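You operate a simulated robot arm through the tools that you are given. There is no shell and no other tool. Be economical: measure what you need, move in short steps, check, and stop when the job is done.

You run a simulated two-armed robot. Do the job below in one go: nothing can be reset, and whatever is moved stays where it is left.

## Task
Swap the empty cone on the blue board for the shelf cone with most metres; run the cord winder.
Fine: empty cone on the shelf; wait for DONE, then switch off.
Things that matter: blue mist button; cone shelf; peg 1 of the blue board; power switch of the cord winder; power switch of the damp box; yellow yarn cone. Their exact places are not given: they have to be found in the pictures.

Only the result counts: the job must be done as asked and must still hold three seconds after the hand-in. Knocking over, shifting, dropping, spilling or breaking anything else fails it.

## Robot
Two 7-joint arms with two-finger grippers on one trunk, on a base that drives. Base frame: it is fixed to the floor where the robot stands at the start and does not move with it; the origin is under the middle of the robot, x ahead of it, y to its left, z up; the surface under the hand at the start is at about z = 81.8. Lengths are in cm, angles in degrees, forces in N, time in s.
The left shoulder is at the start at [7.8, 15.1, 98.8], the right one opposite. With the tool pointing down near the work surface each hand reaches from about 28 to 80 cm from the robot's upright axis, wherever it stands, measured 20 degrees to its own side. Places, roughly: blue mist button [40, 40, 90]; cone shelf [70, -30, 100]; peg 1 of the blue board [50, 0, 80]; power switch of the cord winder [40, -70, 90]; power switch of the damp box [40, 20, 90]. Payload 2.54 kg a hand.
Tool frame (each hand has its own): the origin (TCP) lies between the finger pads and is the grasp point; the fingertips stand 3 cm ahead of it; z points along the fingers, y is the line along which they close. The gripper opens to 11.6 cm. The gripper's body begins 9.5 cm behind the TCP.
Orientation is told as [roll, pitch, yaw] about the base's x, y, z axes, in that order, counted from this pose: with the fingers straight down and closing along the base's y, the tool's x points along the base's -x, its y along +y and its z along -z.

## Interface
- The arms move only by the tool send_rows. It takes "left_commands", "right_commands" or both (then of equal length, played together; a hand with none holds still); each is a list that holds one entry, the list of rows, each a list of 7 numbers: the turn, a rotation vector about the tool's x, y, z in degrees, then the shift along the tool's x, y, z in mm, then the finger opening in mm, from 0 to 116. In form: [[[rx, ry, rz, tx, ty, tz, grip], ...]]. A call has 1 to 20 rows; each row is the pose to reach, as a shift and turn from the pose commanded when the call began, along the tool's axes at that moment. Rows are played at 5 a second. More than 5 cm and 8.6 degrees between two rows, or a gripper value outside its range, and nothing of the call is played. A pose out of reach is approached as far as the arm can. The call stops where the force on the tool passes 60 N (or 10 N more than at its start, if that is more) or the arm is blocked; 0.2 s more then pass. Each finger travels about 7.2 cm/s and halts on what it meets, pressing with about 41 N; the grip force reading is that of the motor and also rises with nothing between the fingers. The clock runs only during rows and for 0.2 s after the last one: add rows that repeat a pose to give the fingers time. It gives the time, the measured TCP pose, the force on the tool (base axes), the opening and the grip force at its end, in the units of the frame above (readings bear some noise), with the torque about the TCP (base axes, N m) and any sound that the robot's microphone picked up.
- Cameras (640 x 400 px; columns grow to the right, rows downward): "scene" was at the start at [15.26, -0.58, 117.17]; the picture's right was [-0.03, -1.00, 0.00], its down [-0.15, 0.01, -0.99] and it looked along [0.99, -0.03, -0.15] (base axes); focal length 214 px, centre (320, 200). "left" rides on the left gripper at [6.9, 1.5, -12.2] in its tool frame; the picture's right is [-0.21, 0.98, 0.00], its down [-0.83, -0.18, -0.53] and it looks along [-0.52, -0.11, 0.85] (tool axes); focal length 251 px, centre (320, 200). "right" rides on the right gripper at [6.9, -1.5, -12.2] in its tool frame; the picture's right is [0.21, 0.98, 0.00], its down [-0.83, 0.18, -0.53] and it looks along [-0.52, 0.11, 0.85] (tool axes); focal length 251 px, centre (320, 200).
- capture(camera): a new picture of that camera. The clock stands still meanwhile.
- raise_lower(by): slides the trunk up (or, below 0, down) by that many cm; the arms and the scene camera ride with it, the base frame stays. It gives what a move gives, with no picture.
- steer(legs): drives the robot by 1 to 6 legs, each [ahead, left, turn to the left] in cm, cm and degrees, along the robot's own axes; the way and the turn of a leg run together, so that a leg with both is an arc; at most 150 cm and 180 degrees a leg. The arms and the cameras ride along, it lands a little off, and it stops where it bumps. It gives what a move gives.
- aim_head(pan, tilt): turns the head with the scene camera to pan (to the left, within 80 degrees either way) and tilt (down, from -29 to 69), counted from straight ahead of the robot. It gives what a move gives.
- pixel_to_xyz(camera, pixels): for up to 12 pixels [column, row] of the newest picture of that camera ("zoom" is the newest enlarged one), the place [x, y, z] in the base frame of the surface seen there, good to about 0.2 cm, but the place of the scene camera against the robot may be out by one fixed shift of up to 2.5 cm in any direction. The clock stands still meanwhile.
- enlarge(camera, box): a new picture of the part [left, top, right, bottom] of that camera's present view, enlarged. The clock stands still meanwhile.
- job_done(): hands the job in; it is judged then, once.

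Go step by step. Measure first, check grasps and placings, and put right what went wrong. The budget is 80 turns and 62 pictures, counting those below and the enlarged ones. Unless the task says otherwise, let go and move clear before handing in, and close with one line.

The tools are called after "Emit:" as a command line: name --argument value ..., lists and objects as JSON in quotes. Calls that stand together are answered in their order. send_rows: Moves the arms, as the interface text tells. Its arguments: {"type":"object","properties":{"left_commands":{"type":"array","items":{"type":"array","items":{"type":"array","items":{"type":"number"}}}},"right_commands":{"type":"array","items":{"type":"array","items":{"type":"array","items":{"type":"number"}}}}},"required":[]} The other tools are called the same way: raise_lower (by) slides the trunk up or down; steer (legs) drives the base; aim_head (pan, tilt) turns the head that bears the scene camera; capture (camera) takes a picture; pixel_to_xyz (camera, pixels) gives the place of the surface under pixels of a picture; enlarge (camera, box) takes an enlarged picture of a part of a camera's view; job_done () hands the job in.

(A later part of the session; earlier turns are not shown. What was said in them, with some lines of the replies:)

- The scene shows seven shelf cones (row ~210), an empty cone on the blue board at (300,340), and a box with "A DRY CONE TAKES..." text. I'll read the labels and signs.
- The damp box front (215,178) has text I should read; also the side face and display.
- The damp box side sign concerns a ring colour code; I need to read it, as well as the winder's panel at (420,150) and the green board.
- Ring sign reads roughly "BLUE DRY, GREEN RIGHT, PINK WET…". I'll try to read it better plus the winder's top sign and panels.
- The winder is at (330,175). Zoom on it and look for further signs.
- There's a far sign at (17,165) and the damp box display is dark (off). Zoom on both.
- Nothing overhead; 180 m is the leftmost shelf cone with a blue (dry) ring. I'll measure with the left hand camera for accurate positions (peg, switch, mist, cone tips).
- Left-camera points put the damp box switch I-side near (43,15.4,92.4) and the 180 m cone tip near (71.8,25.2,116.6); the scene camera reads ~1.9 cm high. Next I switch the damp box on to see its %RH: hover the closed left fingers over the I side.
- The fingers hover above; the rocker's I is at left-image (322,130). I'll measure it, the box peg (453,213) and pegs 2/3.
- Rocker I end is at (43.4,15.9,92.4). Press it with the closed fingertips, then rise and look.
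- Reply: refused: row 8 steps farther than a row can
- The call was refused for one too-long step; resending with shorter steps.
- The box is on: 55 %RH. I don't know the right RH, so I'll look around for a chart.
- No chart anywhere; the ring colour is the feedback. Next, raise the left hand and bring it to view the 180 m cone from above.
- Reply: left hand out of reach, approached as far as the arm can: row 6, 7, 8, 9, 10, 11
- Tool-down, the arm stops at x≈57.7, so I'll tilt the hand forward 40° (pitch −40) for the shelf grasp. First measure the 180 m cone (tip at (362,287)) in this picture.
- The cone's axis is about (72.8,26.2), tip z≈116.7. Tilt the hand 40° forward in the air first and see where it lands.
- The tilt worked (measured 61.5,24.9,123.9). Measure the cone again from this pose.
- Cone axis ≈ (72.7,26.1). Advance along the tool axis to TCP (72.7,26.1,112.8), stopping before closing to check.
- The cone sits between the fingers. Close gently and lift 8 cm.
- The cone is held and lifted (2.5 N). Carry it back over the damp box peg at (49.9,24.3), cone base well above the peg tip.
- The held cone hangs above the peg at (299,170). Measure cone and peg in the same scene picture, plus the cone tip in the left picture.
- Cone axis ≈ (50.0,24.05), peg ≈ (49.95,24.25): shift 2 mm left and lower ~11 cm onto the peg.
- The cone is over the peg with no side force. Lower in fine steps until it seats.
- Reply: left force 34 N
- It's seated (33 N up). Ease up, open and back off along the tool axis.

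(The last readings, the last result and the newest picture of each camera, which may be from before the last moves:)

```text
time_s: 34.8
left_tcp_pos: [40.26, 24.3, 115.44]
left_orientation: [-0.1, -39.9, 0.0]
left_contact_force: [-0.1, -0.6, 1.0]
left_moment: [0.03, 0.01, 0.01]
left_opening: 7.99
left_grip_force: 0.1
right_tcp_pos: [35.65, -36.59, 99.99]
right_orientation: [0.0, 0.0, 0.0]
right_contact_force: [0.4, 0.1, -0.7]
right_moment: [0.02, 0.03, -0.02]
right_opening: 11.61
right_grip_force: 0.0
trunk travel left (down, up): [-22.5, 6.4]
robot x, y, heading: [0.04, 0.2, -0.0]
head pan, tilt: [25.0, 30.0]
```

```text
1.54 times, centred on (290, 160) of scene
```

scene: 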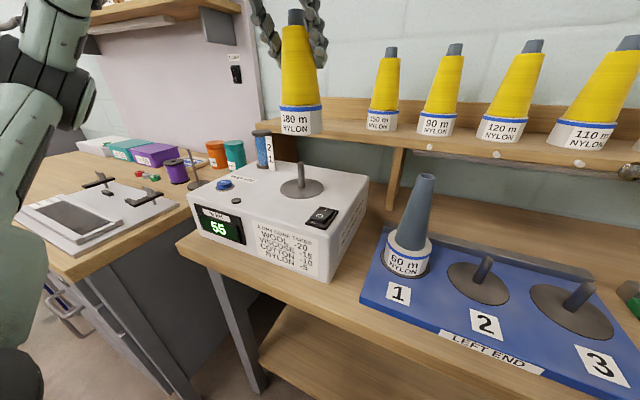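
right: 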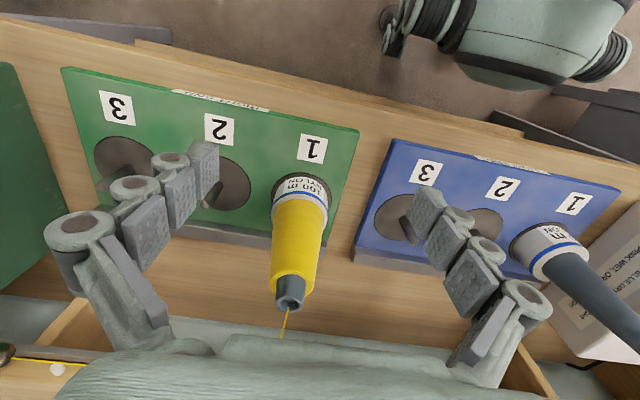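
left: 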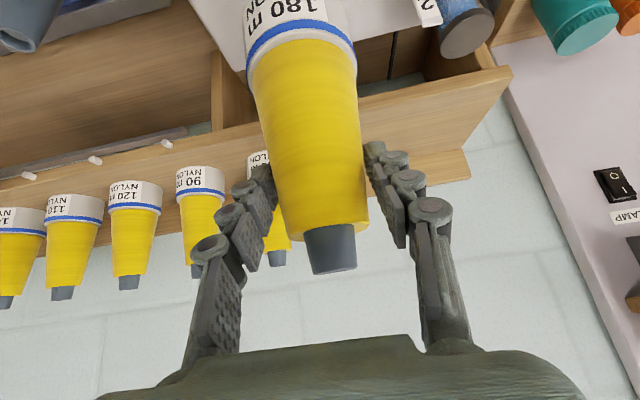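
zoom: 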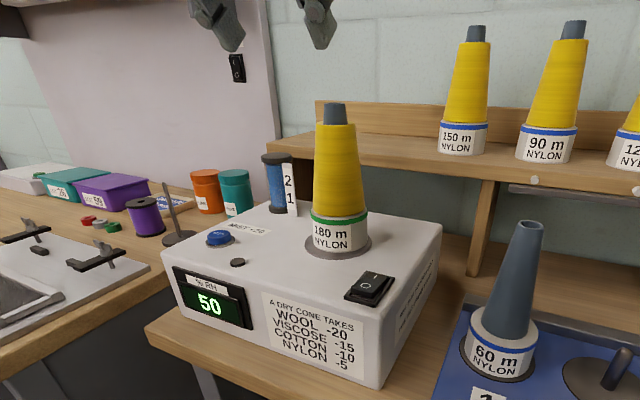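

The ring turned green ("right") at 50 %RH, so no mist is needed. Now fetch the empty cone: move the left hand to view it.

Emit:
send_rows --left_commands '[[[0, 0, 0, 0, -40, 0, 80], [0, 0, 0, 0, -85, 0, 80], [0, 0, 0, 0, -130, 0, 80], [0, 0, 0, 0, -175, 0, 80], [0, 0, 0, 8, -210, -10, 80], [0, 0, 0, 15, -226, -20, 80], [0, 0, 0, 15, -226, -20, 80]]]'

Emit:
capture --camera "left"

```text
time_s: 36.4
left_tcp_pos: [38.08, 1.62, 115.63]
left_orientation: [0.0, -39.9, 0.1]
left_contact_force: [-0.7, 0.3, 0.5]
left_moment: [0.02, 0.0, -0.03]
left_opening: 8.0
left_grip_force: 0.1
right_tcp_pos: [35.64, -36.63, 99.97]
right_orientation: [0.1, 0.1, 0.0]
right_contact_force: [-1.4, 0.9, -0.6]
right_moment: [0.01, -0.01, 0.03]
right_opening: 11.59
right_grip_force: 0.2
trunk travel left (down, up): [-22.5, 6.4]
robot x, y, heading: [0.06, -0.24, -0.0]
head pan, tilt: [25.0, 30.0]
```

```text
24 pictures are left
```

left: 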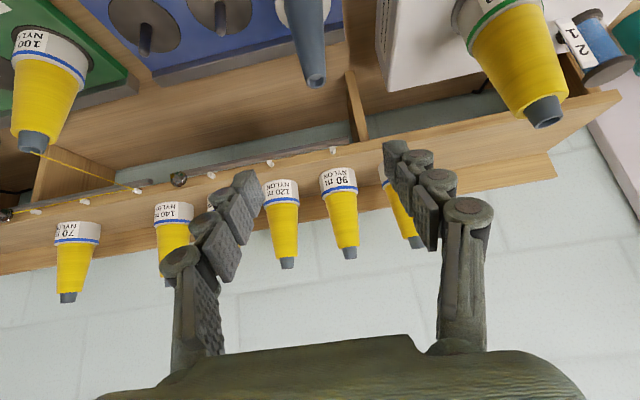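

Empty cone tip at (316,80), pegs 2/3 at (219,30)/(145,50). Measure them.

Emit:
pixel_to_xyz --camera "left" --pixels '[[307, 78], [325, 76], [315, 72], [311, 60], [298, 40], [323, 38], [308, 25], [145, 50], [219, 28], [144, 28], [111, 14], [178, 12]]'

```text
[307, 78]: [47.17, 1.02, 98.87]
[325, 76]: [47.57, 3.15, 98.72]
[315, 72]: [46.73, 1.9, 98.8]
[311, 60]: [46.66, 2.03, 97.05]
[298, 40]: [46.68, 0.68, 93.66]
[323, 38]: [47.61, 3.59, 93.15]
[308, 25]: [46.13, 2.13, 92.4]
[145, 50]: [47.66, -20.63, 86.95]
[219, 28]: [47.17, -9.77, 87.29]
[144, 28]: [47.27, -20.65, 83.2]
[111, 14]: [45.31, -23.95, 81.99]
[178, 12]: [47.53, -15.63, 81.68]
```

Empty cone axis ≈ (47.9,2.05), tip z≈99. Approach along the tool axis to TCP z 95.5, close, and check.

Emit:
send_rows --left_commands '[[[0, 0, 0, 27, 4, 10, 80], [0, 0, 0, 54, 4, 30, 80], [0, 0, 0, 54, 4, 70, 80], [0, 0, 0, 54, 4, 110, 80], [0, 0, 0, 54, 4, 150, 80], [0, 0, 0, 54, 4, 185, 80], [0, 0, 0, 54, 4, 205, 80], [0, 0, 0, 54, 4, 217, 80], [0, 0, 0, 54, 4, 217, 80]]]'

Emit:
capture --camera "left"

```text
time_s: 36.8
left_tcp_pos: [37.18, 2.34, 113.58]
left_orientation: [-2.0, -39.9, 2.7]
left_contact_force: [5.2, 0.2, 6.3]
left_moment: [-0.05, 1.34, 0.1]
left_opening: 7.98
left_grip_force: 0.0
right_tcp_pos: [35.67, -36.61, 100.0]
right_orientation: [0.0, 0.1, 0.1]
right_contact_force: [-0.3, -0.7, 0.0]
right_moment: [0.06, 0.03, -0.01]
right_opening: 11.6
right_grip_force: 0.0
trunk travel left (down, up): [-22.5, 6.4]
robot x, y, heading: [0.05, -0.18, 0.1]
head pan, tilt: [25.0, 30.0]
stopped in row 2 (left hand): the force on the tool passed its limit at 106 N (the readings are from after the stop); the commanded pose is now the measured one
```

```text
23 pictures are left
```

left: 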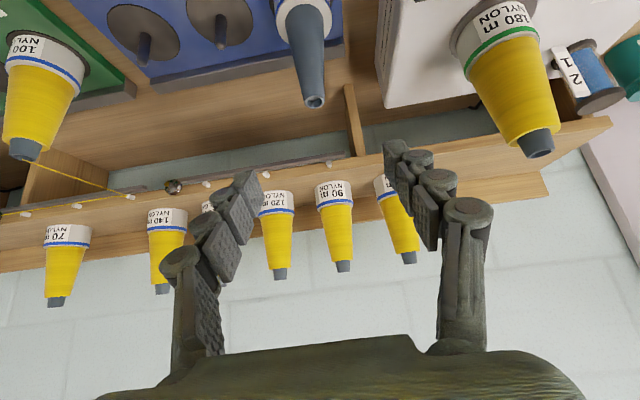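

The wrist/camera bumped the robot's own head (it was at x≈24); no objects changed in the picture. I'll go forward first, straighten the small orientation error, and verify before descending.

Emit:
send_rows --left_commands '[[[0, 0, 0, -18, 0, 2, 80], [0, 0, 1, -36, -1, 4, 80], [-0.3, 0, 2, -54, -2, 40, 80], [-0.3, 0, 2, -72, -3, 80, 80], [-0.3, 0, 2, -72, -3, 80, 80]]]'

Emit:
capture --camera "left"

```text
time_s: 38.0
left_tcp_pos: [48.18, 2.35, 111.85]
left_orientation: [0.2, -40.0, 0.0]
left_contact_force: [-0.3, 0.2, -0.1]
left_moment: [0.0, -0.04, -0.02]
left_opening: 8.02
left_grip_force: 0.1
right_tcp_pos: [35.54, -36.69, 99.99]
right_orientation: [-0.1, 0.0, 0.0]
right_contact_force: [0.2, 0.3, 1.0]
right_moment: [0.02, 0.02, 0.02]
right_opening: 11.58
right_grip_force: 0.1
trunk travel left (down, up): [-22.5, 6.4]
robot x, y, heading: [0.48, -0.27, 0.1]
head pan, tilt: [25.0, 30.0]
```

```text
22 pictures are left
```

left: 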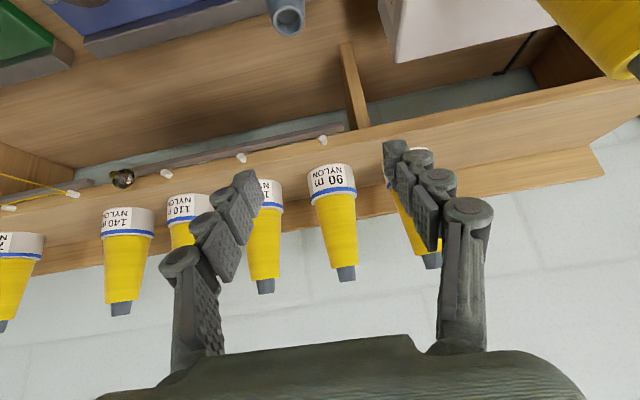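

Orientation is back to −40°. Measure the empty cone's rim (289,22) from here.

Emit:
pixel_to_xyz --camera "left" --pixels '[[276, 22], [304, 20], [289, 11], [288, 6], [290, 34]]'

```text
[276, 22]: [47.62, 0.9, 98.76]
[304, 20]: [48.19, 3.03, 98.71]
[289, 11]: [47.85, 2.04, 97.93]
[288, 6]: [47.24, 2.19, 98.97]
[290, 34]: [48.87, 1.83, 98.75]
```

Rim centre (48.0,2.0), z 98.8. Descend vertically to TCP z 95.6 and close.

Emit:
send_rows --left_commands '[[[0, 0, 0, 20, -3.5, 23, 80], [0, 0, 0, 40, -3.5, 46, 80], [0, 0, 0, 60, -3.5, 70, 80], [0, 0, 0, 80, -3.5, 93, 80], [0, 0, 0, 95, -3.5, 111, 80], [0, 0, 0, 105.5, -3.5, 123, 80], [0, 0, 0, 105.5, -3.5, 123, 80]]]'

Emit:
capture --camera "left"

```text
time_s: 39.6
left_tcp_pos: [47.64, 1.91, 95.79]
left_orientation: [0.3, -39.9, 0.0]
left_contact_force: [-0.2, 0.3, -0.3]
left_moment: [-0.01, 0.01, -0.01]
left_opening: 8.01
left_grip_force: 0.0
right_tcp_pos: [35.61, -36.62, 99.93]
right_orientation: [-0.1, 0.0, 0.1]
right_contact_force: [1.0, 0.1, -0.4]
right_moment: [-0.02, 0.03, -0.01]
right_opening: 11.61
right_grip_force: 0.0
trunk travel left (down, up): [-22.5, 6.4]
robot x, y, heading: [-0.22, -0.15, -0.0]
head pan, tilt: [25.0, 30.0]
```

```text
21 pictures are left
```

left: 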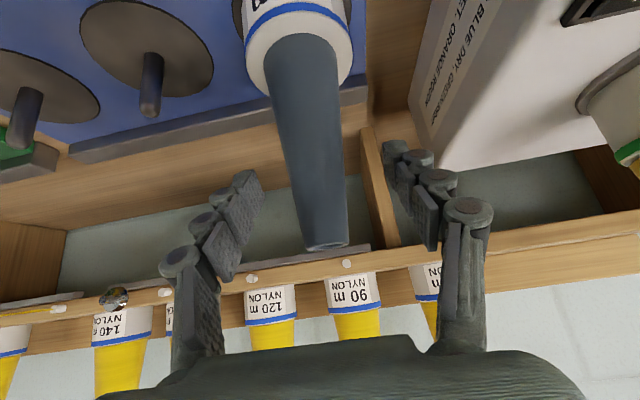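

The cone is centred between fingers. Close and lift straight up 11 cm.

Emit:
send_rows --left_commands '[[[0, 0, 0, 0, 0, 0, 50], [0, 0, 0, 0, 0, 0, 20], [0, 0, 0, 0, 0, 0, 5], [0, 0, 0, 0, 0, 0, 5], [0, 0, 0, 0, 0, 0, 5], [0, 0, 0, 0, 0, 0, 5], [0, 0, 0, -6.4, 0, -7.7, 5], [0, 0, 0, -19, 0, -23, 5], [0, 0, 0, -38, 0, -46, 5], [0, 0, 0, -57, 0, -69, 5], [0, 0, 0, -71, 0, -84, 5], [0, 0, 0, -71, 0, -84, 5]]]'

Emit:
capture --camera "left"

Emit:
capture --camera "scene"

```text
time_s: 42.2
left_tcp_pos: [47.58, 1.8, 106.83]
left_orientation: [0.2, -39.9, 0.0]
left_contact_force: [0.1, 0.1, -1.7]
left_moment: [-0.01, 0.02, -0.02]
left_opening: 5.41
left_grip_force: 40.8
right_tcp_pos: [35.63, -36.55, 99.94]
right_orientation: [0.0, -0.1, 0.1]
right_contact_force: [-0.8, 0.4, -0.3]
right_moment: [-0.01, -0.02, 0.01]
right_opening: 11.61
right_grip_force: 0.1
trunk travel left (down, up): [-22.5, 6.4]
robot x, y, heading: [0.09, -0.26, 0.2]
head pan, tilt: [25.0, 30.0]
```

```text
20 pictures are left
```

left: 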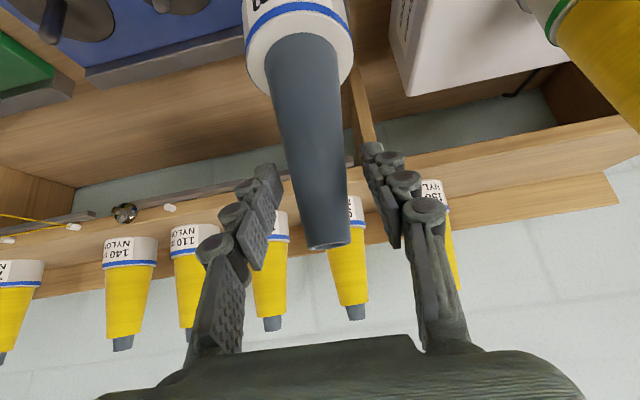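

```text
19 pictures are left
```

scene: 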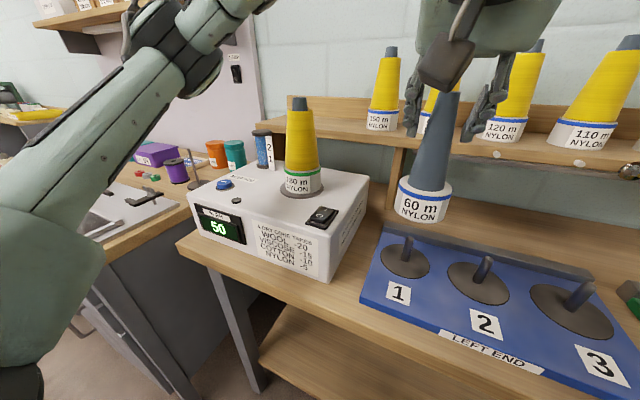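

Empty cone held at 10+ cm; peg 1 visible at scene (407,243). Measure pegs now, then carry the empty cone forward and left to in front of its new shelf spot.

Emit:
pixel_to_xyz --camera "scene" --pixels '[[407, 240], [406, 256], [380, 260], [429, 262], [403, 277], [408, 242], [486, 262], [298, 102], [287, 183], [323, 184], [304, 190], [303, 110]]'

Emit:
send_rows --left_commands '[[[0, 0, 0, -24, 0, -29, 5], [0, 0, 0, -48, 0, -58, 5], [0, 0, 0, -72, 0, -86, 5], [0, 0, 0, -103, 0, -60, 5], [0, 0, 0, -135, 0, -33, 5], [0, 0, 0, -167, 0, -6, 5], [0, 0, 0, -167, 40, -6, 5], [0, 0, 0, -167, 80, -6, 5], [0, 0, 0, -167, 120, -6, 5], [0, 0, 0, -167, 160, -6, 5], [0, 0, 0, -167, 200, -6, 5], [0, 0, 0, -167, 242, -6, 5], [0, 0, 0, -167, 242, -6, 5]]]'

Emit:
capture --camera "left"

```text
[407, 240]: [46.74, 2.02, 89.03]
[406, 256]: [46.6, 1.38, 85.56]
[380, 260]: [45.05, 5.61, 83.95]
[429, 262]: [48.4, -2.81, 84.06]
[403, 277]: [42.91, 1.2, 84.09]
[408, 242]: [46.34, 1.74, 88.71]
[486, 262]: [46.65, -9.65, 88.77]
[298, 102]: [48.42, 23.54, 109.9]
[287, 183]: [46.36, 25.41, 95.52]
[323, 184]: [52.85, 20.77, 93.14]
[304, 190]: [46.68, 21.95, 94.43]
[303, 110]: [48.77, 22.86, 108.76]
```

```text
time_s: 45.0
left_tcp_pos: [60.16, 26.05, 117.92]
left_orientation: [0.2, -39.8, -0.1]
left_contact_force: [-0.2, -0.2, -1.6]
left_moment: [0.0, 0.01, 0.0]
left_opening: 5.38
left_grip_force: 41.0
right_tcp_pos: [35.67, -36.68, 99.99]
right_orientation: [0.0, -0.1, -0.1]
right_contact_force: [0.7, 0.1, 0.3]
right_moment: [-0.05, 0.0, 0.0]
right_opening: 11.61
right_grip_force: 0.1
trunk travel left (down, up): [-22.5, 6.4]
robot x, y, heading: [-0.24, -0.38, -0.2]
head pan, tilt: [25.0, 30.0]
```

```text
18 pictures are left
```

left: 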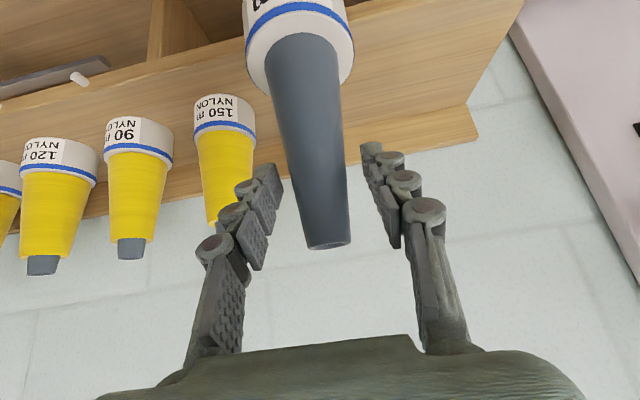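

In front of the slot at y 26, upright. Go forward to x 72.6 then lower to just above the shelf, then look.

Emit:
send_rows --left_commands '[[[0, 0, 0, -24, 0, 20, 5], [0, 0, 0, -48, 0, 40, 5], [0, 0, 0, -72, 0, 60, 5], [0, 0, 0, -95, 0, 80, 5], [0, 0, 0, -82, 0, 95.5, 5], [0, 0, 0, -75, 0, 104, 5], [0, 0, 0, -75, 0, 104, 5]]]'

Emit:
aim_head --pan 20 --tilt 10

Emit:
enlarge --camera "scene" --box '[220, 100, 420, 230]'

```text
time_s: 46.6
left_tcp_pos: [72.64, 26.06, 114.71]
left_orientation: [0.2, -39.8, 0.0]
left_contact_force: [0.1, 0.1, -1.0]
left_moment: [0.01, -0.01, 0.04]
left_opening: 5.39
left_grip_force: 41.1
right_tcp_pos: [35.64, -36.56, 99.93]
right_orientation: [-0.1, 0.0, 0.0]
right_contact_force: [0.1, 0.6, 0.7]
right_moment: [0.01, 0.01, 0.02]
right_opening: 11.6
right_grip_force: 0.2
trunk travel left (down, up): [-22.5, 6.4]
robot x, y, heading: [-0.01, -0.02, -0.1]
head pan, tilt: [25.0, 30.0]
```

```text
time_s: 47.5
left_tcp_pos: [72.73, 25.93, 114.73]
left_orientation: [0.3, -40.0, 0.0]
left_contact_force: [0.3, 0.1, -1.7]
left_moment: [-0.02, -0.01, -0.02]
left_opening: 5.4
left_grip_force: 40.9
right_tcp_pos: [35.66, -36.66, 100.09]
right_orientation: [-0.1, 0.1, -0.1]
right_contact_force: [-0.5, -0.2, -0.4]
right_moment: [0.02, 0.01, 0.02]
right_opening: 11.57
right_grip_force: 0.1
trunk travel left (down, up): [-22.5, 6.4]
robot x, y, heading: [-0.05, -0.01, 0.0]
head pan, tilt: [20.0, 10.0]
```

```text
3.08 times, centred on (320, 165) of scene
```

zoom: 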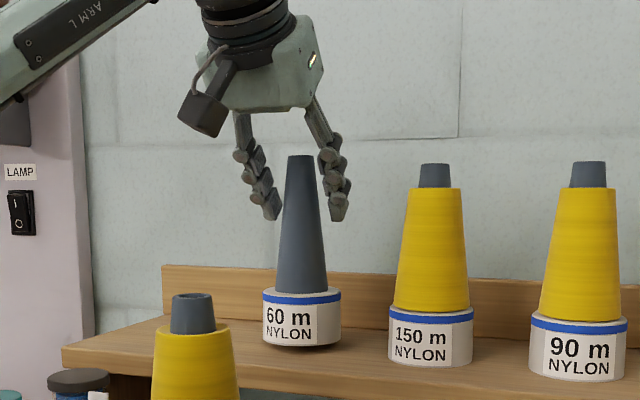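

Nearly on the shelf, ~1 cm gap. Lower in fine steps until contact.

Emit:
send_rows --left_commands '[[[0, 0, 0, 3.2, 0, 3.8, 5], [0, 0, 0, 5.1, 0, 6.1, 5], [0, 0, 0, 6.4, 0, 7.7, 5], [0, 0, 0, 6.4, 0, 7.7, 5]]]'

```text
time_s: 48.5
left_tcp_pos: [72.63, 25.93, 113.72]
left_orientation: [0.2, -40.0, 0.1]
left_contact_force: [0.5, -0.1, 1.2]
left_moment: [0.15, -0.1, -0.02]
left_opening: 5.37
left_grip_force: 41.0
right_tcp_pos: [35.67, -36.64, 100.15]
right_orientation: [-0.1, 0.0, 0.0]
right_contact_force: [-0.7, -0.5, -0.5]
right_moment: [-0.02, 0.0, -0.02]
right_opening: 11.6
right_grip_force: 0.1
trunk travel left (down, up): [-22.5, 6.4]
robot x, y, heading: [-0.24, 0.48, 0.1]
head pan, tilt: [20.0, 10.0]
```

Contact has begun. Lower 1 mm more, open slowly, and retreat along the tool axis.

Emit:
send_rows --left_commands '[[[0, 0, 0, 0.6, 0, 0.8, 5], [0, 0, 0, 0.6, 0, 0.8, 58], [0, 0, 0, 0.6, 0, 0.8, 80], [0, 0, 0, 0.6, 0, 0.8, 80], [0, 0, 0, 0.6, 0, 0.8, 80], [0, 0, 0, 0.6, 0, -30, 80], [0, 0, 0, 0.6, 0, -70, 80], [0, 0, 0, 0.6, 0, -110, 80], [0, 0, 0, 0.6, 0, -130, 80], [0, 0, 0, 0.6, 0, -130, 80]]]'

Emit:
capture --camera "scene"

```text
time_s: 50.7
left_tcp_pos: [64.07, 25.92, 123.81]
left_orientation: [0.2, -39.7, 0.0]
left_contact_force: [0.3, -0.3, -0.1]
left_moment: [-0.06, -0.01, -0.02]
left_opening: 8.01
left_grip_force: 0.0
right_tcp_pos: [35.54, -36.6, 99.99]
right_orientation: [0.0, -0.1, -0.1]
right_contact_force: [0.2, -0.2, 0.3]
right_moment: [-0.02, 0.05, 0.01]
right_opening: 11.6
right_grip_force: 0.2
trunk travel left (down, up): [-22.5, 6.4]
robot x, y, heading: [-0.1, 0.02, 0.1]
head pan, tilt: [20.0, 10.0]
```

```text
16 pictures are left
```

scene: 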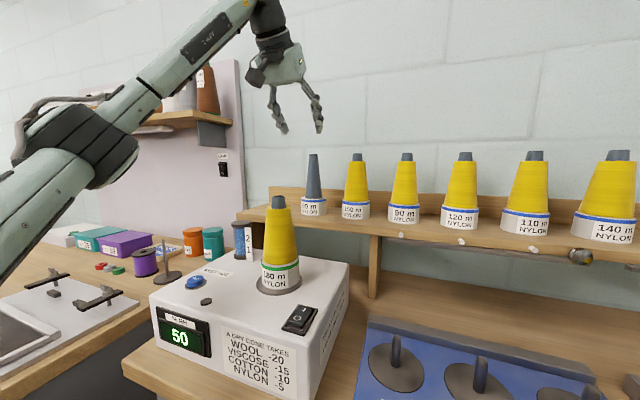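

The empty cone stands on the shelf at (314,205). Now return over the 180 m cone and descend around it to the earlier grasp pose.

Emit:
send_rows --left_commands '[[[0, 0, 0, 36, -4, -12, 80], [0, 0, 0, 72, -8, -23, 80], [0, 0, 0, 108, -12, -34, 80], [0, 0, 0, 145, -16, -46, 80], [0, 0, 0, 167, -16, -20, 80], [0, 0, 0, 190, -16, 8, 80], [0, 0, 0, 212, -16, 34, 80], [0, 0, 0, 234, -16, 60.5, 80], [0, 0, 0, 234, -16, 60.5, 80]]]'

Emit:
capture --camera "left"

```text
time_s: 52.7
left_tcp_pos: [50.23, 24.33, 104.04]
left_orientation: [0.2, -39.9, 0.0]
left_contact_force: [-0.1, 0.4, 0.0]
left_moment: [0.01, 0.02, 0.03]
left_opening: 8.01
left_grip_force: 0.0
right_tcp_pos: [35.62, -36.61, 100.07]
right_orientation: [0.0, 0.0, 0.0]
right_contact_force: [-0.2, -0.4, 0.3]
right_moment: [0.01, 0.0, 0.04]
right_opening: 11.59
right_grip_force: 0.1
trunk travel left (down, up): [-22.5, 6.4]
robot x, y, heading: [0.15, 0.08, 0.2]
head pan, tilt: [20.0, 10.0]
```

```text
15 pictures are left
```

left: 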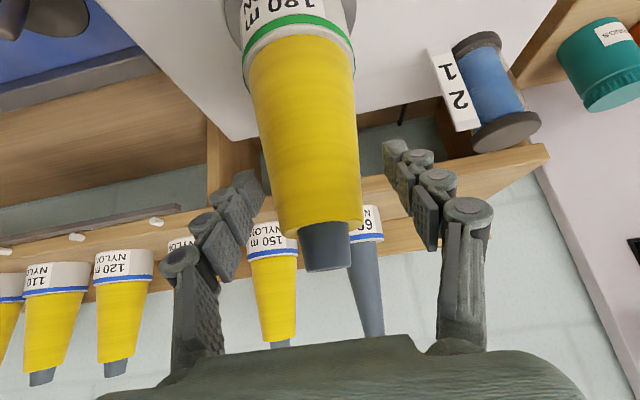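

Ring still green, cone centred. Close, lift 12 cm, and carry right toward peg 1.

Emit:
send_rows --left_commands '[[[0, 0, 0, 0, 0, 0, 50], [0, 0, 0, 0, 0, 0, 20], [0, 0, 0, 0, 0, 0, 10], [0, 0, 0, 0, 0, 0, 10], [0, 0, 0, 0, 0, 0, 10], [0, 0, 0, -6.4, 0, -7.7, 10], [0, 0, 0, -19, 0, -23, 10], [0, 0, 0, -45, 0, -54, 10], [0, 0, 0, -71, 0, -84, 10], [0, 0, 0, -71, -40, -84, 10], [0, 0, 0, -71, -85, -84, 10], [0, 0, 0, -71, -130, -84, 10], [0, 0, 0, -64, -175, -85, 10], [0, 0, 0, -54, -210, -95, 10], [0, 0, 0, -52, -225, -96, 10], [0, 0, 0, -52, -225, -96, 10]]]'

Emit:
aim_head --pan 10 --tilt 40

Emit:
capture --camera "scene"

Emit:
capture --camera "left"

```text
time_s: 56.1
left_tcp_pos: [47.98, 2.18, 114.74]
left_orientation: [0.1, -39.9, 0.0]
left_contact_force: [0.4, 0.1, -2.7]
left_moment: [0.01, -0.04, 0.0]
left_opening: 5.66
left_grip_force: 41.5
right_tcp_pos: [35.64, -36.67, 99.98]
right_orientation: [0.1, 0.0, 0.0]
right_contact_force: [-0.2, 0.5, 0.0]
right_moment: [0.0, -0.01, -0.01]
right_opening: 11.6
right_grip_force: 0.0
trunk travel left (down, up): [-22.5, 6.4]
robot x, y, heading: [-0.07, -0.24, 0.1]
head pan, tilt: [20.0, 10.0]
```

```text
time_s: 57.0
left_tcp_pos: [48.08, 2.13, 114.73]
left_orientation: [0.3, -39.8, 0.1]
left_contact_force: [-0.2, 0.5, -2.6]
left_moment: [0.0, 0.0, 0.01]
left_opening: 5.68
left_grip_force: 40.8
right_tcp_pos: [35.67, -36.76, 100.02]
right_orientation: [0.0, 0.0, 0.1]
right_contact_force: [0.1, -0.6, -1.2]
right_moment: [0.0, -0.03, -0.01]
right_opening: 11.62
right_grip_force: 0.1
trunk travel left (down, up): [-22.5, 6.4]
robot x, y, heading: [-0.24, 0.09, -0.4]
head pan, tilt: [10.0, 40.0]
```

```text
14 pictures are left
```

scene: 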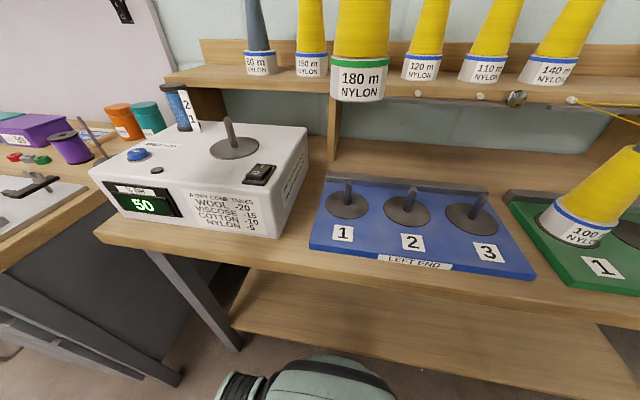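

```text
13 pictures are left
```

left: 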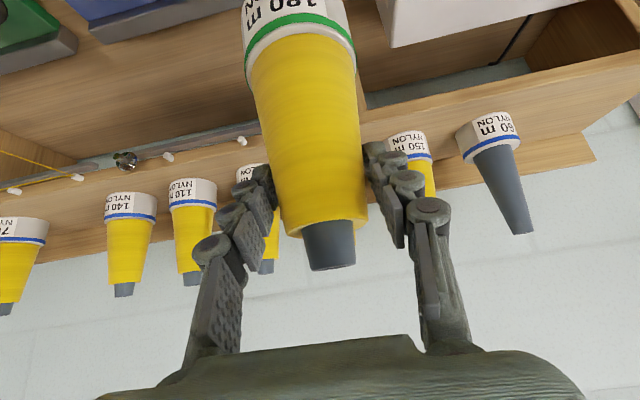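

Measure the held cone against peg 1 in both pictures.

Emit:
pixel_to_xyz --camera "scene" --pixels '[[348, 184], [347, 198], [327, 205], [367, 204], [346, 217], [333, 62], [389, 62], [360, 67], [359, 95], [386, 40], [335, 40]]'

Emit:
pixel_to_xyz --camera "left" --pixels '[[310, 258], [350, 253], [331, 252], [285, 222], [363, 208], [325, 222], [250, 62], [350, 50], [300, 46]]'

```text
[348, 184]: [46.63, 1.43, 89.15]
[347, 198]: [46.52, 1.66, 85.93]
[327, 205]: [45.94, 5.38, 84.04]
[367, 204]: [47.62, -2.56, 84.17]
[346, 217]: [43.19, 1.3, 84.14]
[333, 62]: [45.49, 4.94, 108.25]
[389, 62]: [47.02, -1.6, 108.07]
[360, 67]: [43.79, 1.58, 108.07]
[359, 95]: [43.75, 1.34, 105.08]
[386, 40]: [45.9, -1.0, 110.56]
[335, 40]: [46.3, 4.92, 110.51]
```

```text
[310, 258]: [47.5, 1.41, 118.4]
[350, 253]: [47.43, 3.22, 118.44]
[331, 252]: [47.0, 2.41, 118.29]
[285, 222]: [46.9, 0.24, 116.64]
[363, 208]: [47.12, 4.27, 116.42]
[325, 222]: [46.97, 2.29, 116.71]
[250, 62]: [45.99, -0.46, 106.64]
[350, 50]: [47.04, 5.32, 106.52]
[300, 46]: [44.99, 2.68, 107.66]
```

Shift ~3.5 mm right and descend onto peg 1 with force watching.

Emit:
send_rows --left_commands '[[[0, 0, 0, 20, -3.5, 23, 10], [0, 0, 0, 45, -3.5, 54, 10], [0, 0, 0, 70, -3.5, 84, 10], [0, 0, 0, 85, -3.5, 101, 10], [0, 0, 0, 93, -3.5, 111, 10], [0, 0, 0, 101, -3.5, 120, 10], [0, 0, 0, 109, -3.5, 130, 10], [0, 0, 0, 115, -3.5, 137, 10], [0, 0, 0, 120, -3.5, 143, 10], [0, 0, 0, 120, -3.5, 143, 10]]]'

Emit:
enlarge --camera "scene" --box '[270, 80, 470, 280]'

```text
time_s: 59.2
left_tcp_pos: [47.77, 1.63, 95.99]
left_orientation: [0.1, -40.0, 0.0]
left_contact_force: [0.1, -0.4, -2.3]
left_moment: [-0.03, -0.01, -0.03]
left_opening: 5.66
left_grip_force: 40.5
right_tcp_pos: [35.68, -36.68, 100.02]
right_orientation: [-0.1, 0.0, 0.0]
right_contact_force: [-0.1, 0.8, -0.1]
right_moment: [-0.02, -0.02, 0.01]
right_opening: 11.58
right_grip_force: 0.1
trunk travel left (down, up): [-22.5, 6.4]
robot x, y, heading: [0.0, 0.31, 0.1]
head pan, tilt: [10.0, 40.0]
```

```text
2.00 times, centred on (370, 180) of scene
```

zoom: 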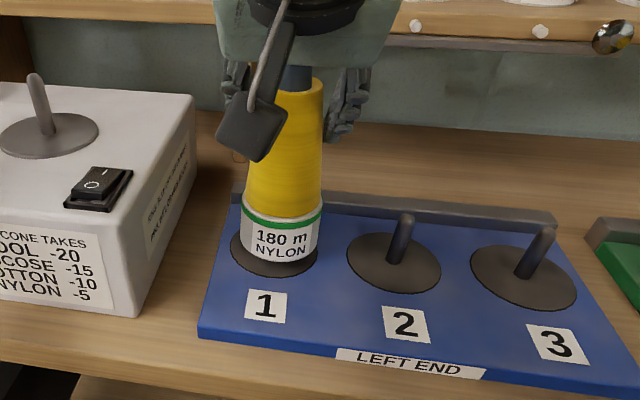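

It's on the peg, about 1 cm left. Lower in fine steps to seat.

Emit:
send_rows --left_commands '[[[0, 0, 0, 3.2, 0, 3.8, 10], [0, 0, 0, 5.1, 0, 6.1, 10], [0, 0, 0, 6.7, 0, 8.0, 10], [0, 0, 0, 7.7, 0, 9.2, 10], [0, 0, 0, 7.7, 0, 9.2, 10]]]'

```text
time_s: 60.4
left_tcp_pos: [48.04, 1.62, 94.7]
left_orientation: [0.2, -39.8, 0.1]
left_contact_force: [-0.2, -0.5, -2.9]
left_moment: [0.01, -0.02, 0.01]
left_opening: 5.69
left_grip_force: 41.3
right_tcp_pos: [35.56, -36.56, 99.96]
right_orientation: [0.0, 0.0, 0.0]
right_contact_force: [0.1, -0.4, 0.2]
right_moment: [-0.02, 0.03, -0.02]
right_opening: 11.62
right_grip_force: 0.0
trunk travel left (down, up): [-22.5, 6.4]
robot x, y, heading: [-0.12, -0.17, 0.1]
head pan, tilt: [10.0, 40.0]
```

No contact yet; continue down in 1 mm steps.

Emit:
send_rows --left_commands '[[[0, 0, 0, 0.6, 0, 0.8, 10], [0, 0, 0, 1.3, 0, 1.5, 10], [0, 0, 0, 1.9, 0, 2.3, 10], [0, 0, 0, 1.9, 0, 2.3, 10]]]'

```text
time_s: 61.4
left_tcp_pos: [47.94, 1.65, 94.61]
left_orientation: [0.2, -39.9, 0.0]
left_contact_force: [-1.8, 1.8, 7.5]
left_moment: [0.52, 0.39, 0.09]
left_opening: 5.66
left_grip_force: 41.3
right_tcp_pos: [35.57, -36.72, 100.03]
right_orientation: [0.0, -0.1, 0.0]
right_contact_force: [0.6, -0.9, 0.4]
right_moment: [-0.03, 0.01, 0.02]
right_opening: 11.61
right_grip_force: 0.1
trunk travel left (down, up): [-22.5, 6.4]
robot x, y, heading: [-0.03, 0.09, -0.1]
head pan, tilt: [10.0, 40.0]
```

Seated. Open and lift straight up clear of the cone.

Emit:
send_rows --left_commands '[[[0, 0, 0, 0, 0, 0, 60], [0, 0, 0, 0, 0, 0, 80], [0, 0, 0, 0, 0, 0, 80], [0, 0, 0, 0, 0, 0, 80], [0, 0, 0, -19, 0, -23, 80], [0, 0, 0, -45, 0, -54, 80], [0, 0, 0, -71, 0, -84, 80], [0, 0, 0, -97, 0, -115, 80], [0, 0, 0, -116, 0, -138, 80], [0, 0, 0, -116, 0, -138, 80]]]'

Emit:
aim_head --pan -25 --tilt 25

Emit:
capture --camera "scene"

```text
time_s: 63.6
left_tcp_pos: [47.84, 1.75, 112.25]
left_orientation: [0.2, -39.8, 0.0]
left_contact_force: [0.4, 0.3, 0.2]
left_moment: [0.01, 0.02, 0.03]
left_opening: 8.0
left_grip_force: 0.0
right_tcp_pos: [35.51, -36.77, 100.06]
right_orientation: [-0.1, 0.1, 0.0]
right_contact_force: [-0.4, 0.5, 0.5]
right_moment: [-0.03, -0.02, -0.01]
right_opening: 11.62
right_grip_force: 0.1
trunk travel left (down, up): [-22.5, 6.4]
robot x, y, heading: [0.3, 0.32, 0.4]
head pan, tilt: [10.0, 40.0]
```

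```text
time_s: 64.6
left_tcp_pos: [47.71, 1.73, 112.36]
left_orientation: [0.2, -39.8, 0.0]
left_contact_force: [-0.3, -0.9, 0.3]
left_moment: [-0.02, -0.03, 0.0]
left_opening: 8.0
left_grip_force: 0.1
right_tcp_pos: [35.63, -36.69, 99.97]
right_orientation: [0.0, 0.0, -0.1]
right_contact_force: [0.3, 0.1, 0.6]
right_moment: [-0.02, -0.01, 0.01]
right_opening: 11.61
right_grip_force: 0.0
trunk travel left (down, up): [-22.5, 6.4]
robot x, y, heading: [0.29, 0.08, 0.1]
head pan, tilt: [-25.0, 25.0]
```

```text
11 pictures are left
```

scene: 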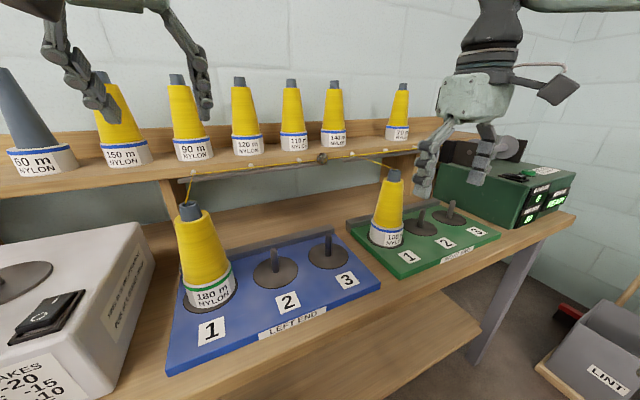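

The thread of the 180 m cone is now led to the winder; ring is green. Zoom on the winder and measure its switch and start button.

Emit:
enlarge --camera "scene" --box '[470, 140, 600, 240]'

```text
4.00 times, centred on (535, 190) of scene
```

zoom: 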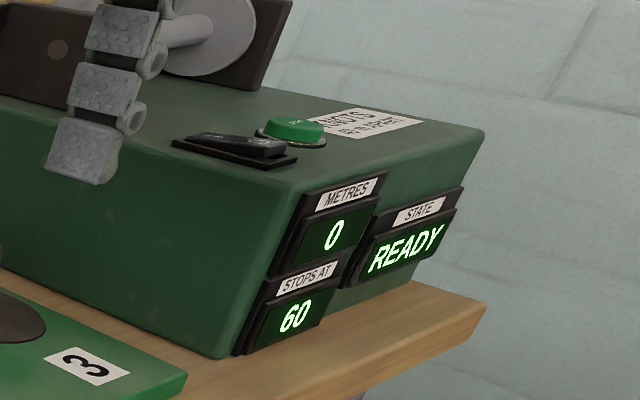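

State READY, stops at 60. Measure the start button and rocker.

Emit:
pixel_to_xyz --camera "zoom" --pixels '[[293, 125], [293, 140], [272, 133], [322, 140], [275, 148], [245, 145], [210, 140], [185, 137], [275, 155], [205, 132]]'

```text
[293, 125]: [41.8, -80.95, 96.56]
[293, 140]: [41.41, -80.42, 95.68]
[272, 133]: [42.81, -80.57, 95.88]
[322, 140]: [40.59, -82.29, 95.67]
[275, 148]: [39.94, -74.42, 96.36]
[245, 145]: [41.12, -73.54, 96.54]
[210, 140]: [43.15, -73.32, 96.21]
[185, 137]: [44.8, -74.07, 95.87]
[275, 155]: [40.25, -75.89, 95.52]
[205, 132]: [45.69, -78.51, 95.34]
```

Start button ≈ (42.5,−81,94.7), rocker O end near (40.7,−74). First, with the left hand, restore vertical and go over the damp box switch's O end to switch it off again as found.

Emit:
send_rows --left_commands '[[[0, 0, 0, 0, 35, 0, 60], [0, 0, 0, 0, 70, 0, 40], [0, 8, 0, 10, 105, -10, 20], [0, 16, 0, 20, 142, -20, 0], [0, 24, 0, 35, 142, -30, 0], [0, 32, 0, 45, 142, -40, 0], [0, 40, 0, 55, 142, -46, 0], [0, 40, 0, 55, 142, -46, 0]]]'

Emit:
capture --camera "left"

```text
time_s: 66.4
left_tcp_pos: [40.85, 15.61, 112.63]
left_orientation: [0.1, 0.2, 0.1]
left_contact_force: [0.1, -0.2, -0.3]
left_moment: [-0.02, -0.01, -0.03]
left_opening: 0.0
left_grip_force: 28.6
right_tcp_pos: [35.61, -36.63, 99.92]
right_orientation: [0.1, 0.0, 0.0]
right_contact_force: [0.6, -0.1, 0.5]
right_moment: [0.05, 0.02, 0.02]
right_opening: 11.6
right_grip_force: 0.1
trunk travel left (down, up): [-22.5, 6.4]
robot x, y, heading: [0.12, -0.62, 0.0]
head pan, tilt: [-25.0, 25.0]
```

```text
9 pictures are left
```

left: 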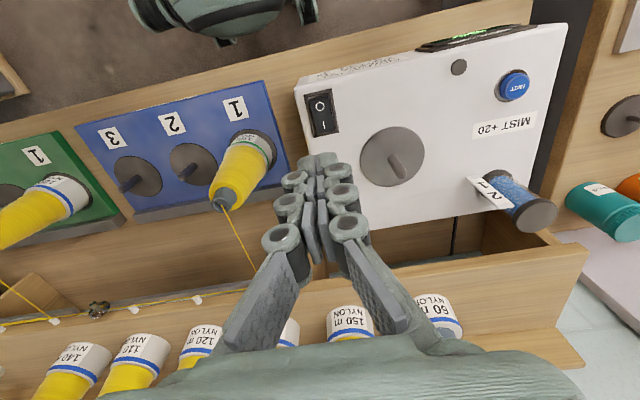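

Lower onto the O end (40.1,15.9), press, and rise.

Emit:
send_rows --left_commands '[[[0, 0, 0, 7, 3, 45, 0], [0, 0, 0, 7, 3, 90, 0], [0, 0, 0, 7, 3, 130, 0], [0, 0, 0, 7, 3, 160, 0], [0, 0, 0, 7, 3, 170, 0], [0, 0, 0, 7, 3, 175, 0], [0, 0, 0, 7, 3, 179, 0], [0, 0, 0, 7, 3, 179, 0], [0, 0, 0, 7, 3, 150, 0], [0, 0, 0, 7, 3, 110, 0], [0, 0, 0, 7, 3, 65, 0], [0, 0, 0, 7, 3, 20, 0], [0, 0, 0, 7, 3, 0, 0]]]'

Emit:
capture --camera "left"

```text
time_s: 69.2
left_tcp_pos: [40.23, 16.05, 112.76]
left_orientation: [0.1, 0.1, 0.1]
left_contact_force: [-0.4, -0.9, -0.1]
left_moment: [-0.02, 0.0, -0.01]
left_opening: 0.0
left_grip_force: 28.7
right_tcp_pos: [35.62, -36.59, 100.01]
right_orientation: [0.0, 0.0, 0.0]
right_contact_force: [0.9, 0.2, -0.1]
right_moment: [-0.02, 0.0, -0.01]
right_opening: 11.59
right_grip_force: 0.0
trunk travel left (down, up): [-22.5, 6.4]
robot x, y, heading: [0.03, 0.21, -0.2]
head pan, tilt: [-25.0, 25.0]
```

```text
8 pictures are left
```

left: 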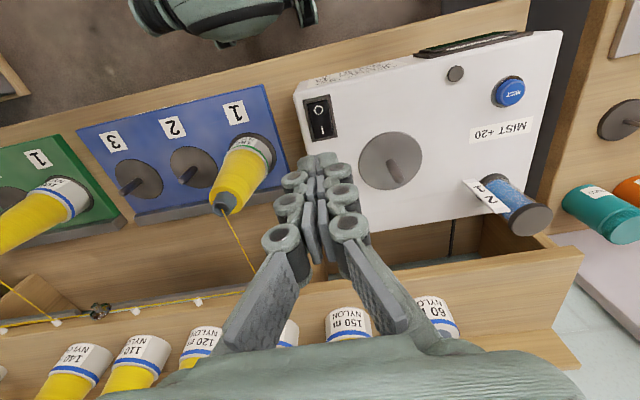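

The box looks off (display dark). Next raise and close the right hand, and check the lint bin's place before driving right.

Emit:
pixel_to_xyz --camera "scene" --pixels '[[545, 372], [560, 310], [600, 370], [630, 290]]'

Emit:
send_rows --right_commands '[[[0, 0, 0, 0, 0, -40, 70], [0, 0, 0, 0, 0, -70, 30], [0, 0, 0, 0, 0, -70, 0], [0, 0, 0, 0, 0, -70, 0], [0, 0, 0, 0, 0, -70, 0]]]'

```text
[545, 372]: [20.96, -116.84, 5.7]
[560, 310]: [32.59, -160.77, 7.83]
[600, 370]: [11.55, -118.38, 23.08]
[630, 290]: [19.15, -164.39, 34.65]
```

```text
time_s: 70.4
left_tcp_pos: [40.32, 16.07, 112.62]
left_orientation: [0.2, 0.1, 0.1]
left_contact_force: [0.8, 0.0, -0.3]
left_moment: [0.0, 0.01, 0.0]
left_opening: 0.01
left_grip_force: 28.8
right_tcp_pos: [35.32, -36.81, 106.91]
right_orientation: [0.0, 0.1, -0.1]
right_contact_force: [-1.0, 0.3, 0.6]
right_moment: [-0.01, -0.03, 0.01]
right_opening: 0.01
right_grip_force: 29.3
trunk travel left (down, up): [-22.5, 6.4]
robot x, y, heading: [-0.34, 0.02, -0.0]
head pan, tilt: [-25.0, 25.0]
```

The bin begins at y≈−117, leaving room. Drive 36 cm right.

Emit:
steer --legs '[[0, -36, 0]]'

Emit:
capture --camera "right"

```text
time_s: 74.5
left_tcp_pos: [40.24, -20.11, 112.69]
left_orientation: [0.2, 0.1, 0.4]
left_contact_force: [-0.1, 0.0, -0.2]
left_moment: [0.02, 0.03, 0.0]
left_opening: 0.01
left_grip_force: 28.8
right_tcp_pos: [35.63, -73.14, 106.89]
right_orientation: [0.0, 0.0, 0.3]
right_contact_force: [0.1, -0.1, -0.4]
right_moment: [-0.01, 0.02, 0.0]
right_opening: 0.0
right_grip_force: 28.6
trunk travel left (down, up): [-22.5, 6.4]
robot x, y, heading: [-0.14, -36.49, 0.0]
head pan, tilt: [-25.0, 25.0]
```

```text
7 pictures are left
```

right: 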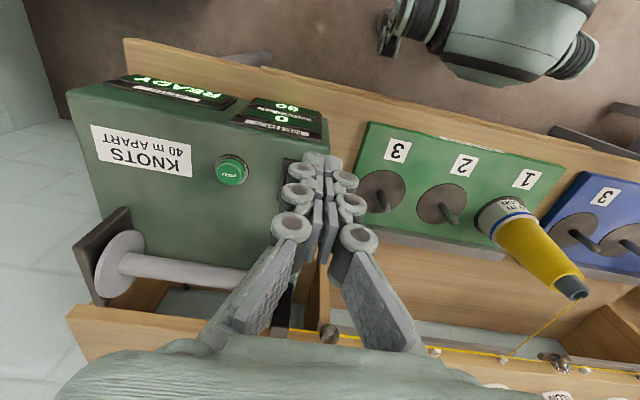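

READY seen; start button at (231,168), rocker partly hidden at (290,165). Measure.

Emit:
pixel_to_xyz --camera "right" --pixels '[[231, 168], [231, 158], [220, 170], [243, 170], [285, 165], [284, 180], [288, 162]]'

```text
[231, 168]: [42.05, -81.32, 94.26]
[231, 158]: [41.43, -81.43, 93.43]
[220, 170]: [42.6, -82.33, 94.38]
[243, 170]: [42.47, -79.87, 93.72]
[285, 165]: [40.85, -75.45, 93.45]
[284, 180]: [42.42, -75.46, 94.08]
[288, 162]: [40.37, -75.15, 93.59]
```

Button centre (42.3,−81.2), top 94.4. Press it with the closed right fingers and rise.

Emit:
send_rows --right_commands '[[[0, 0, 0, -30, -35, 0, 0], [0, 0, 0, -67, -60, 0, 0], [0, 0, 0, -67, -80, 20, 0], [0, 0, 0, -67, -80, 60, 0], [0, 0, 0, -67, -80, 85, 0], [0, 0, 0, -67, -80, 94, 0], [0, 0, 0, -67, -80, 98, 0], [0, 0, 0, -67, -80, 101, 0], [0, 0, 0, -67, -80, 101, 0], [0, 0, 0, -67, -80, 80, 0], [0, 0, 0, -67, -80, 40, 0], [0, 0, 0, -40, -80, 10, 0], [0, 0, 0, 0, -80, 0, 0]]]'

Emit:
capture --camera "right"

```text
time_s: 77.3
left_tcp_pos: [40.23, -20.14, 112.62]
left_orientation: [0.2, 0.1, 0.5]
left_contact_force: [-0.4, -0.4, 0.9]
left_moment: [-0.01, -0.02, 0.04]
left_opening: 0.0
left_grip_force: 28.0
right_tcp_pos: [35.91, -81.31, 107.05]
right_orientation: [0.0, 0.0, 0.2]
right_contact_force: [-0.1, -0.4, 0.3]
right_moment: [0.05, -0.02, -0.01]
right_opening: 0.0
right_grip_force: 28.5
trunk travel left (down, up): [-22.5, 6.4]
robot x, y, heading: [0.43, -36.37, 0.1]
head pan, tilt: [-25.0, 25.0]
```

```text
6 pictures are left
```

right: 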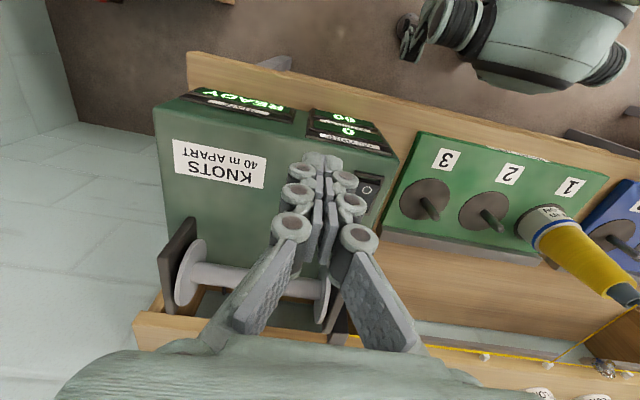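

Still READY/0: the press was too shallow. Press deeper.

Emit:
send_rows --right_commands '[[[0, 0, 0, -40, 0, 10, 0], [0, 0, 0, -64, 1, 40, 0], [0, 0, 0, -64, 1, 80, 0], [0, 0, 0, -64, 1, 97, 0], [0, 0, 0, -64, 1, 102, 0], [0, 0, 0, -64, 1, 105, 0], [0, 0, 0, -64, 1, 108, 0], [0, 0, 0, -64, 1, 108, 0]]]'

```text
time_s: 79.1
left_tcp_pos: [40.26, -20.09, 112.76]
left_orientation: [0.1, 0.1, 0.5]
left_contact_force: [-0.9, 0.1, 0.4]
left_moment: [0.02, -0.04, -0.02]
left_opening: 0.01
left_grip_force: 28.5
right_tcp_pos: [42.07, -80.9, 96.23]
right_orientation: [-0.1, -0.4, 0.2]
right_contact_force: [3.5, -5.4, 16.4]
right_moment: [-0.16, -0.23, -0.03]
right_opening: 0.59
right_grip_force: 28.3
trunk travel left (down, up): [-22.5, 6.4]
robot x, y, heading: [-0.07, -35.87, 0.5]
head pan, tilt: [-25.0, 25.0]
heard: click
```

A click was heard (16 N). Rise clear and check the display.

Emit:
send_rows --right_commands '[[[0, 0, 0, 0, 0, -30, 0], [0, 0, 0, 0, 0, -70, 0], [0, 0, 0, 30, 0, -108, 0], [0, 0, 0, 64, 0, -108, 0], [0, 0, 0, 64, 0, -108, 0], [0, 0, 0, 64, 0, -108, 0], [0, 0, 0, 64, 0, -108, 0], [0, 0, 0, 64, 0, -108, 0], [0, 0, 0, 64, 0, -108, 0], [0, 0, 0, 64, 0, -108, 0]]]'

Emit:
enlarge --camera "right" --box '[150, 70, 410, 220]'

```text
time_s: 81.3
left_tcp_pos: [40.34, -20.23, 112.63]
left_orientation: [0.1, 0.0, 0.4]
left_contact_force: [-0.6, -0.1, 0.3]
left_moment: [0.02, 0.01, -0.02]
left_opening: 0.0
left_grip_force: 28.6
right_tcp_pos: [35.72, -80.9, 106.62]
right_orientation: [0.0, 0.0, 0.4]
right_contact_force: [-0.4, 0.1, 0.5]
right_moment: [0.01, -0.01, 0.01]
right_opening: 0.0
right_grip_force: 28.6
trunk travel left (down, up): [-22.5, 6.4]
robot x, y, heading: [-0.04, -36.43, 0.3]
head pan, tilt: [-25.0, 25.0]
```

```text
2.46 times, centred on (280, 145) of right
```

zoom: 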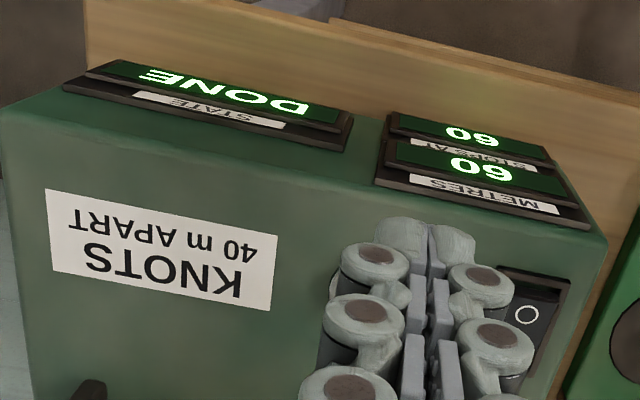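

DONE at 60 m already. Measure the O mark of the rocker at zoom (526,314) and the housing.

Emit:
pixel_to_xyz --camera "zoom" --pixels '[[526, 303], [536, 290], [526, 326], [508, 272], [568, 284], [540, 340]]'

```text
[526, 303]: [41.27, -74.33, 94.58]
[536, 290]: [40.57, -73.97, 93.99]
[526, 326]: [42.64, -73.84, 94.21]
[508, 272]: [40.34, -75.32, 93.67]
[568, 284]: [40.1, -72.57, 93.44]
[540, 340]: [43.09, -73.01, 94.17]
```

Press the O end at (41.0,−73.9), top 94.6, then rise.

Emit:
send_rows --right_commands '[[[0, 0, 0, -25, 35, 0, 0], [0, 0, 0, -53, 70, 20, 0], [0, 0, 0, -53, 70, 60, 0], [0, 0, 0, -53, 70, 85, 0], [0, 0, 0, -53, 70, 93, 0], [0, 0, 0, -53, 70, 98, 0], [0, 0, 0, -53, 70, 102, 0], [0, 0, 0, -53, 70, 102, 0], [0, 0, 0, -53, 70, 70, 0], [0, 0, 0, -53, 70, 30, 0], [0, 0, 0, -25, 70, -5, 0], [0, 0, 0, 5, 40, -10, 0], [0, 0, 0, 5, 10, -10, 0], [0, 0, 0, 5, -30, -10, 0], [0, 0, 0, 5, -30, -10, 0]]]'

Emit:
capture --camera "right"

```text
time_s: 84.5
left_tcp_pos: [40.32, -20.17, 112.72]
left_orientation: [0.1, 0.1, 0.4]
left_contact_force: [-0.4, -0.4, -0.4]
left_moment: [0.01, 0.03, 0.04]
left_opening: 0.0
left_grip_force: 28.6
right_tcp_pos: [35.3, -84.14, 107.7]
right_orientation: [0.0, 0.0, 0.3]
right_contact_force: [-0.2, -0.1, -0.6]
right_moment: [0.01, -0.01, -0.01]
right_opening: 0.02
right_grip_force: 28.8
trunk travel left (down, up): [-22.5, 6.4]
robot x, y, heading: [0.36, -36.24, 0.2]
head pan, tilt: [-25.0, 25.0]
```

```text
4 pictures are left
```

right: 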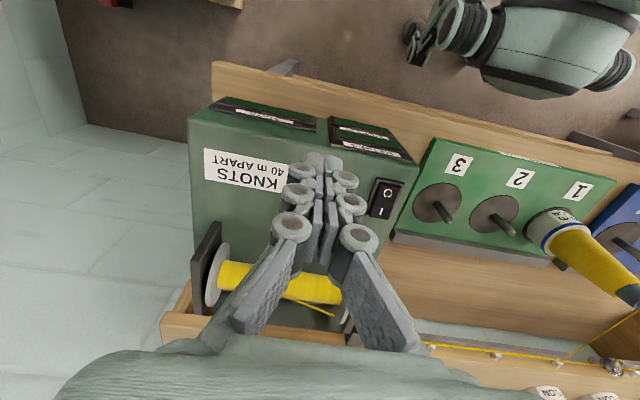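

The winder displays are dark and cord is on the spool. One final look at the whole bench.

Emit:
aim_head --pan 35 --tilt 20

Emit:
capture --camera "scene"

```text
time_s: 85.8
left_tcp_pos: [40.24, -20.23, 112.7]
left_orientation: [0.2, 0.1, 0.5]
left_contact_force: [0.2, 0.2, -1.1]
left_moment: [-0.05, 0.0, -0.03]
left_opening: 0.0
left_grip_force: 28.0
right_tcp_pos: [35.28, -84.18, 107.67]
right_orientation: [0.1, 0.0, 0.4]
right_contact_force: [-0.4, -0.1, 0.1]
right_moment: [-0.01, 0.02, 0.01]
right_opening: 0.01
right_grip_force: 28.1
trunk travel left (down, up): [-22.5, 6.4]
robot x, y, heading: [0.02, -36.76, 0.2]
head pan, tilt: [35.0, 20.0]
```

```text
3 pictures are left
```

scene: 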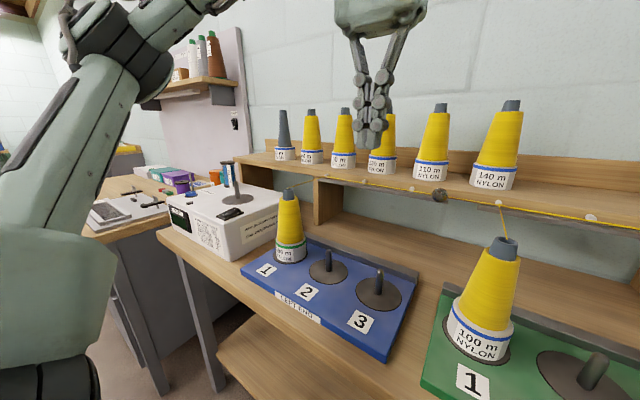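

Everything stands as it should: the empty cone is on the shelf, the 180 m cone is on peg 1, and both machines are off with the hands clear. Handing in.

Emit:
job_done

```text
The job is handed in.
```

The job is done and handed in: the 180 m cone is on peg 1 of the blue board, the empty cone stands on the shelf, and the winder ran to DONE at 60 m and is switched off.
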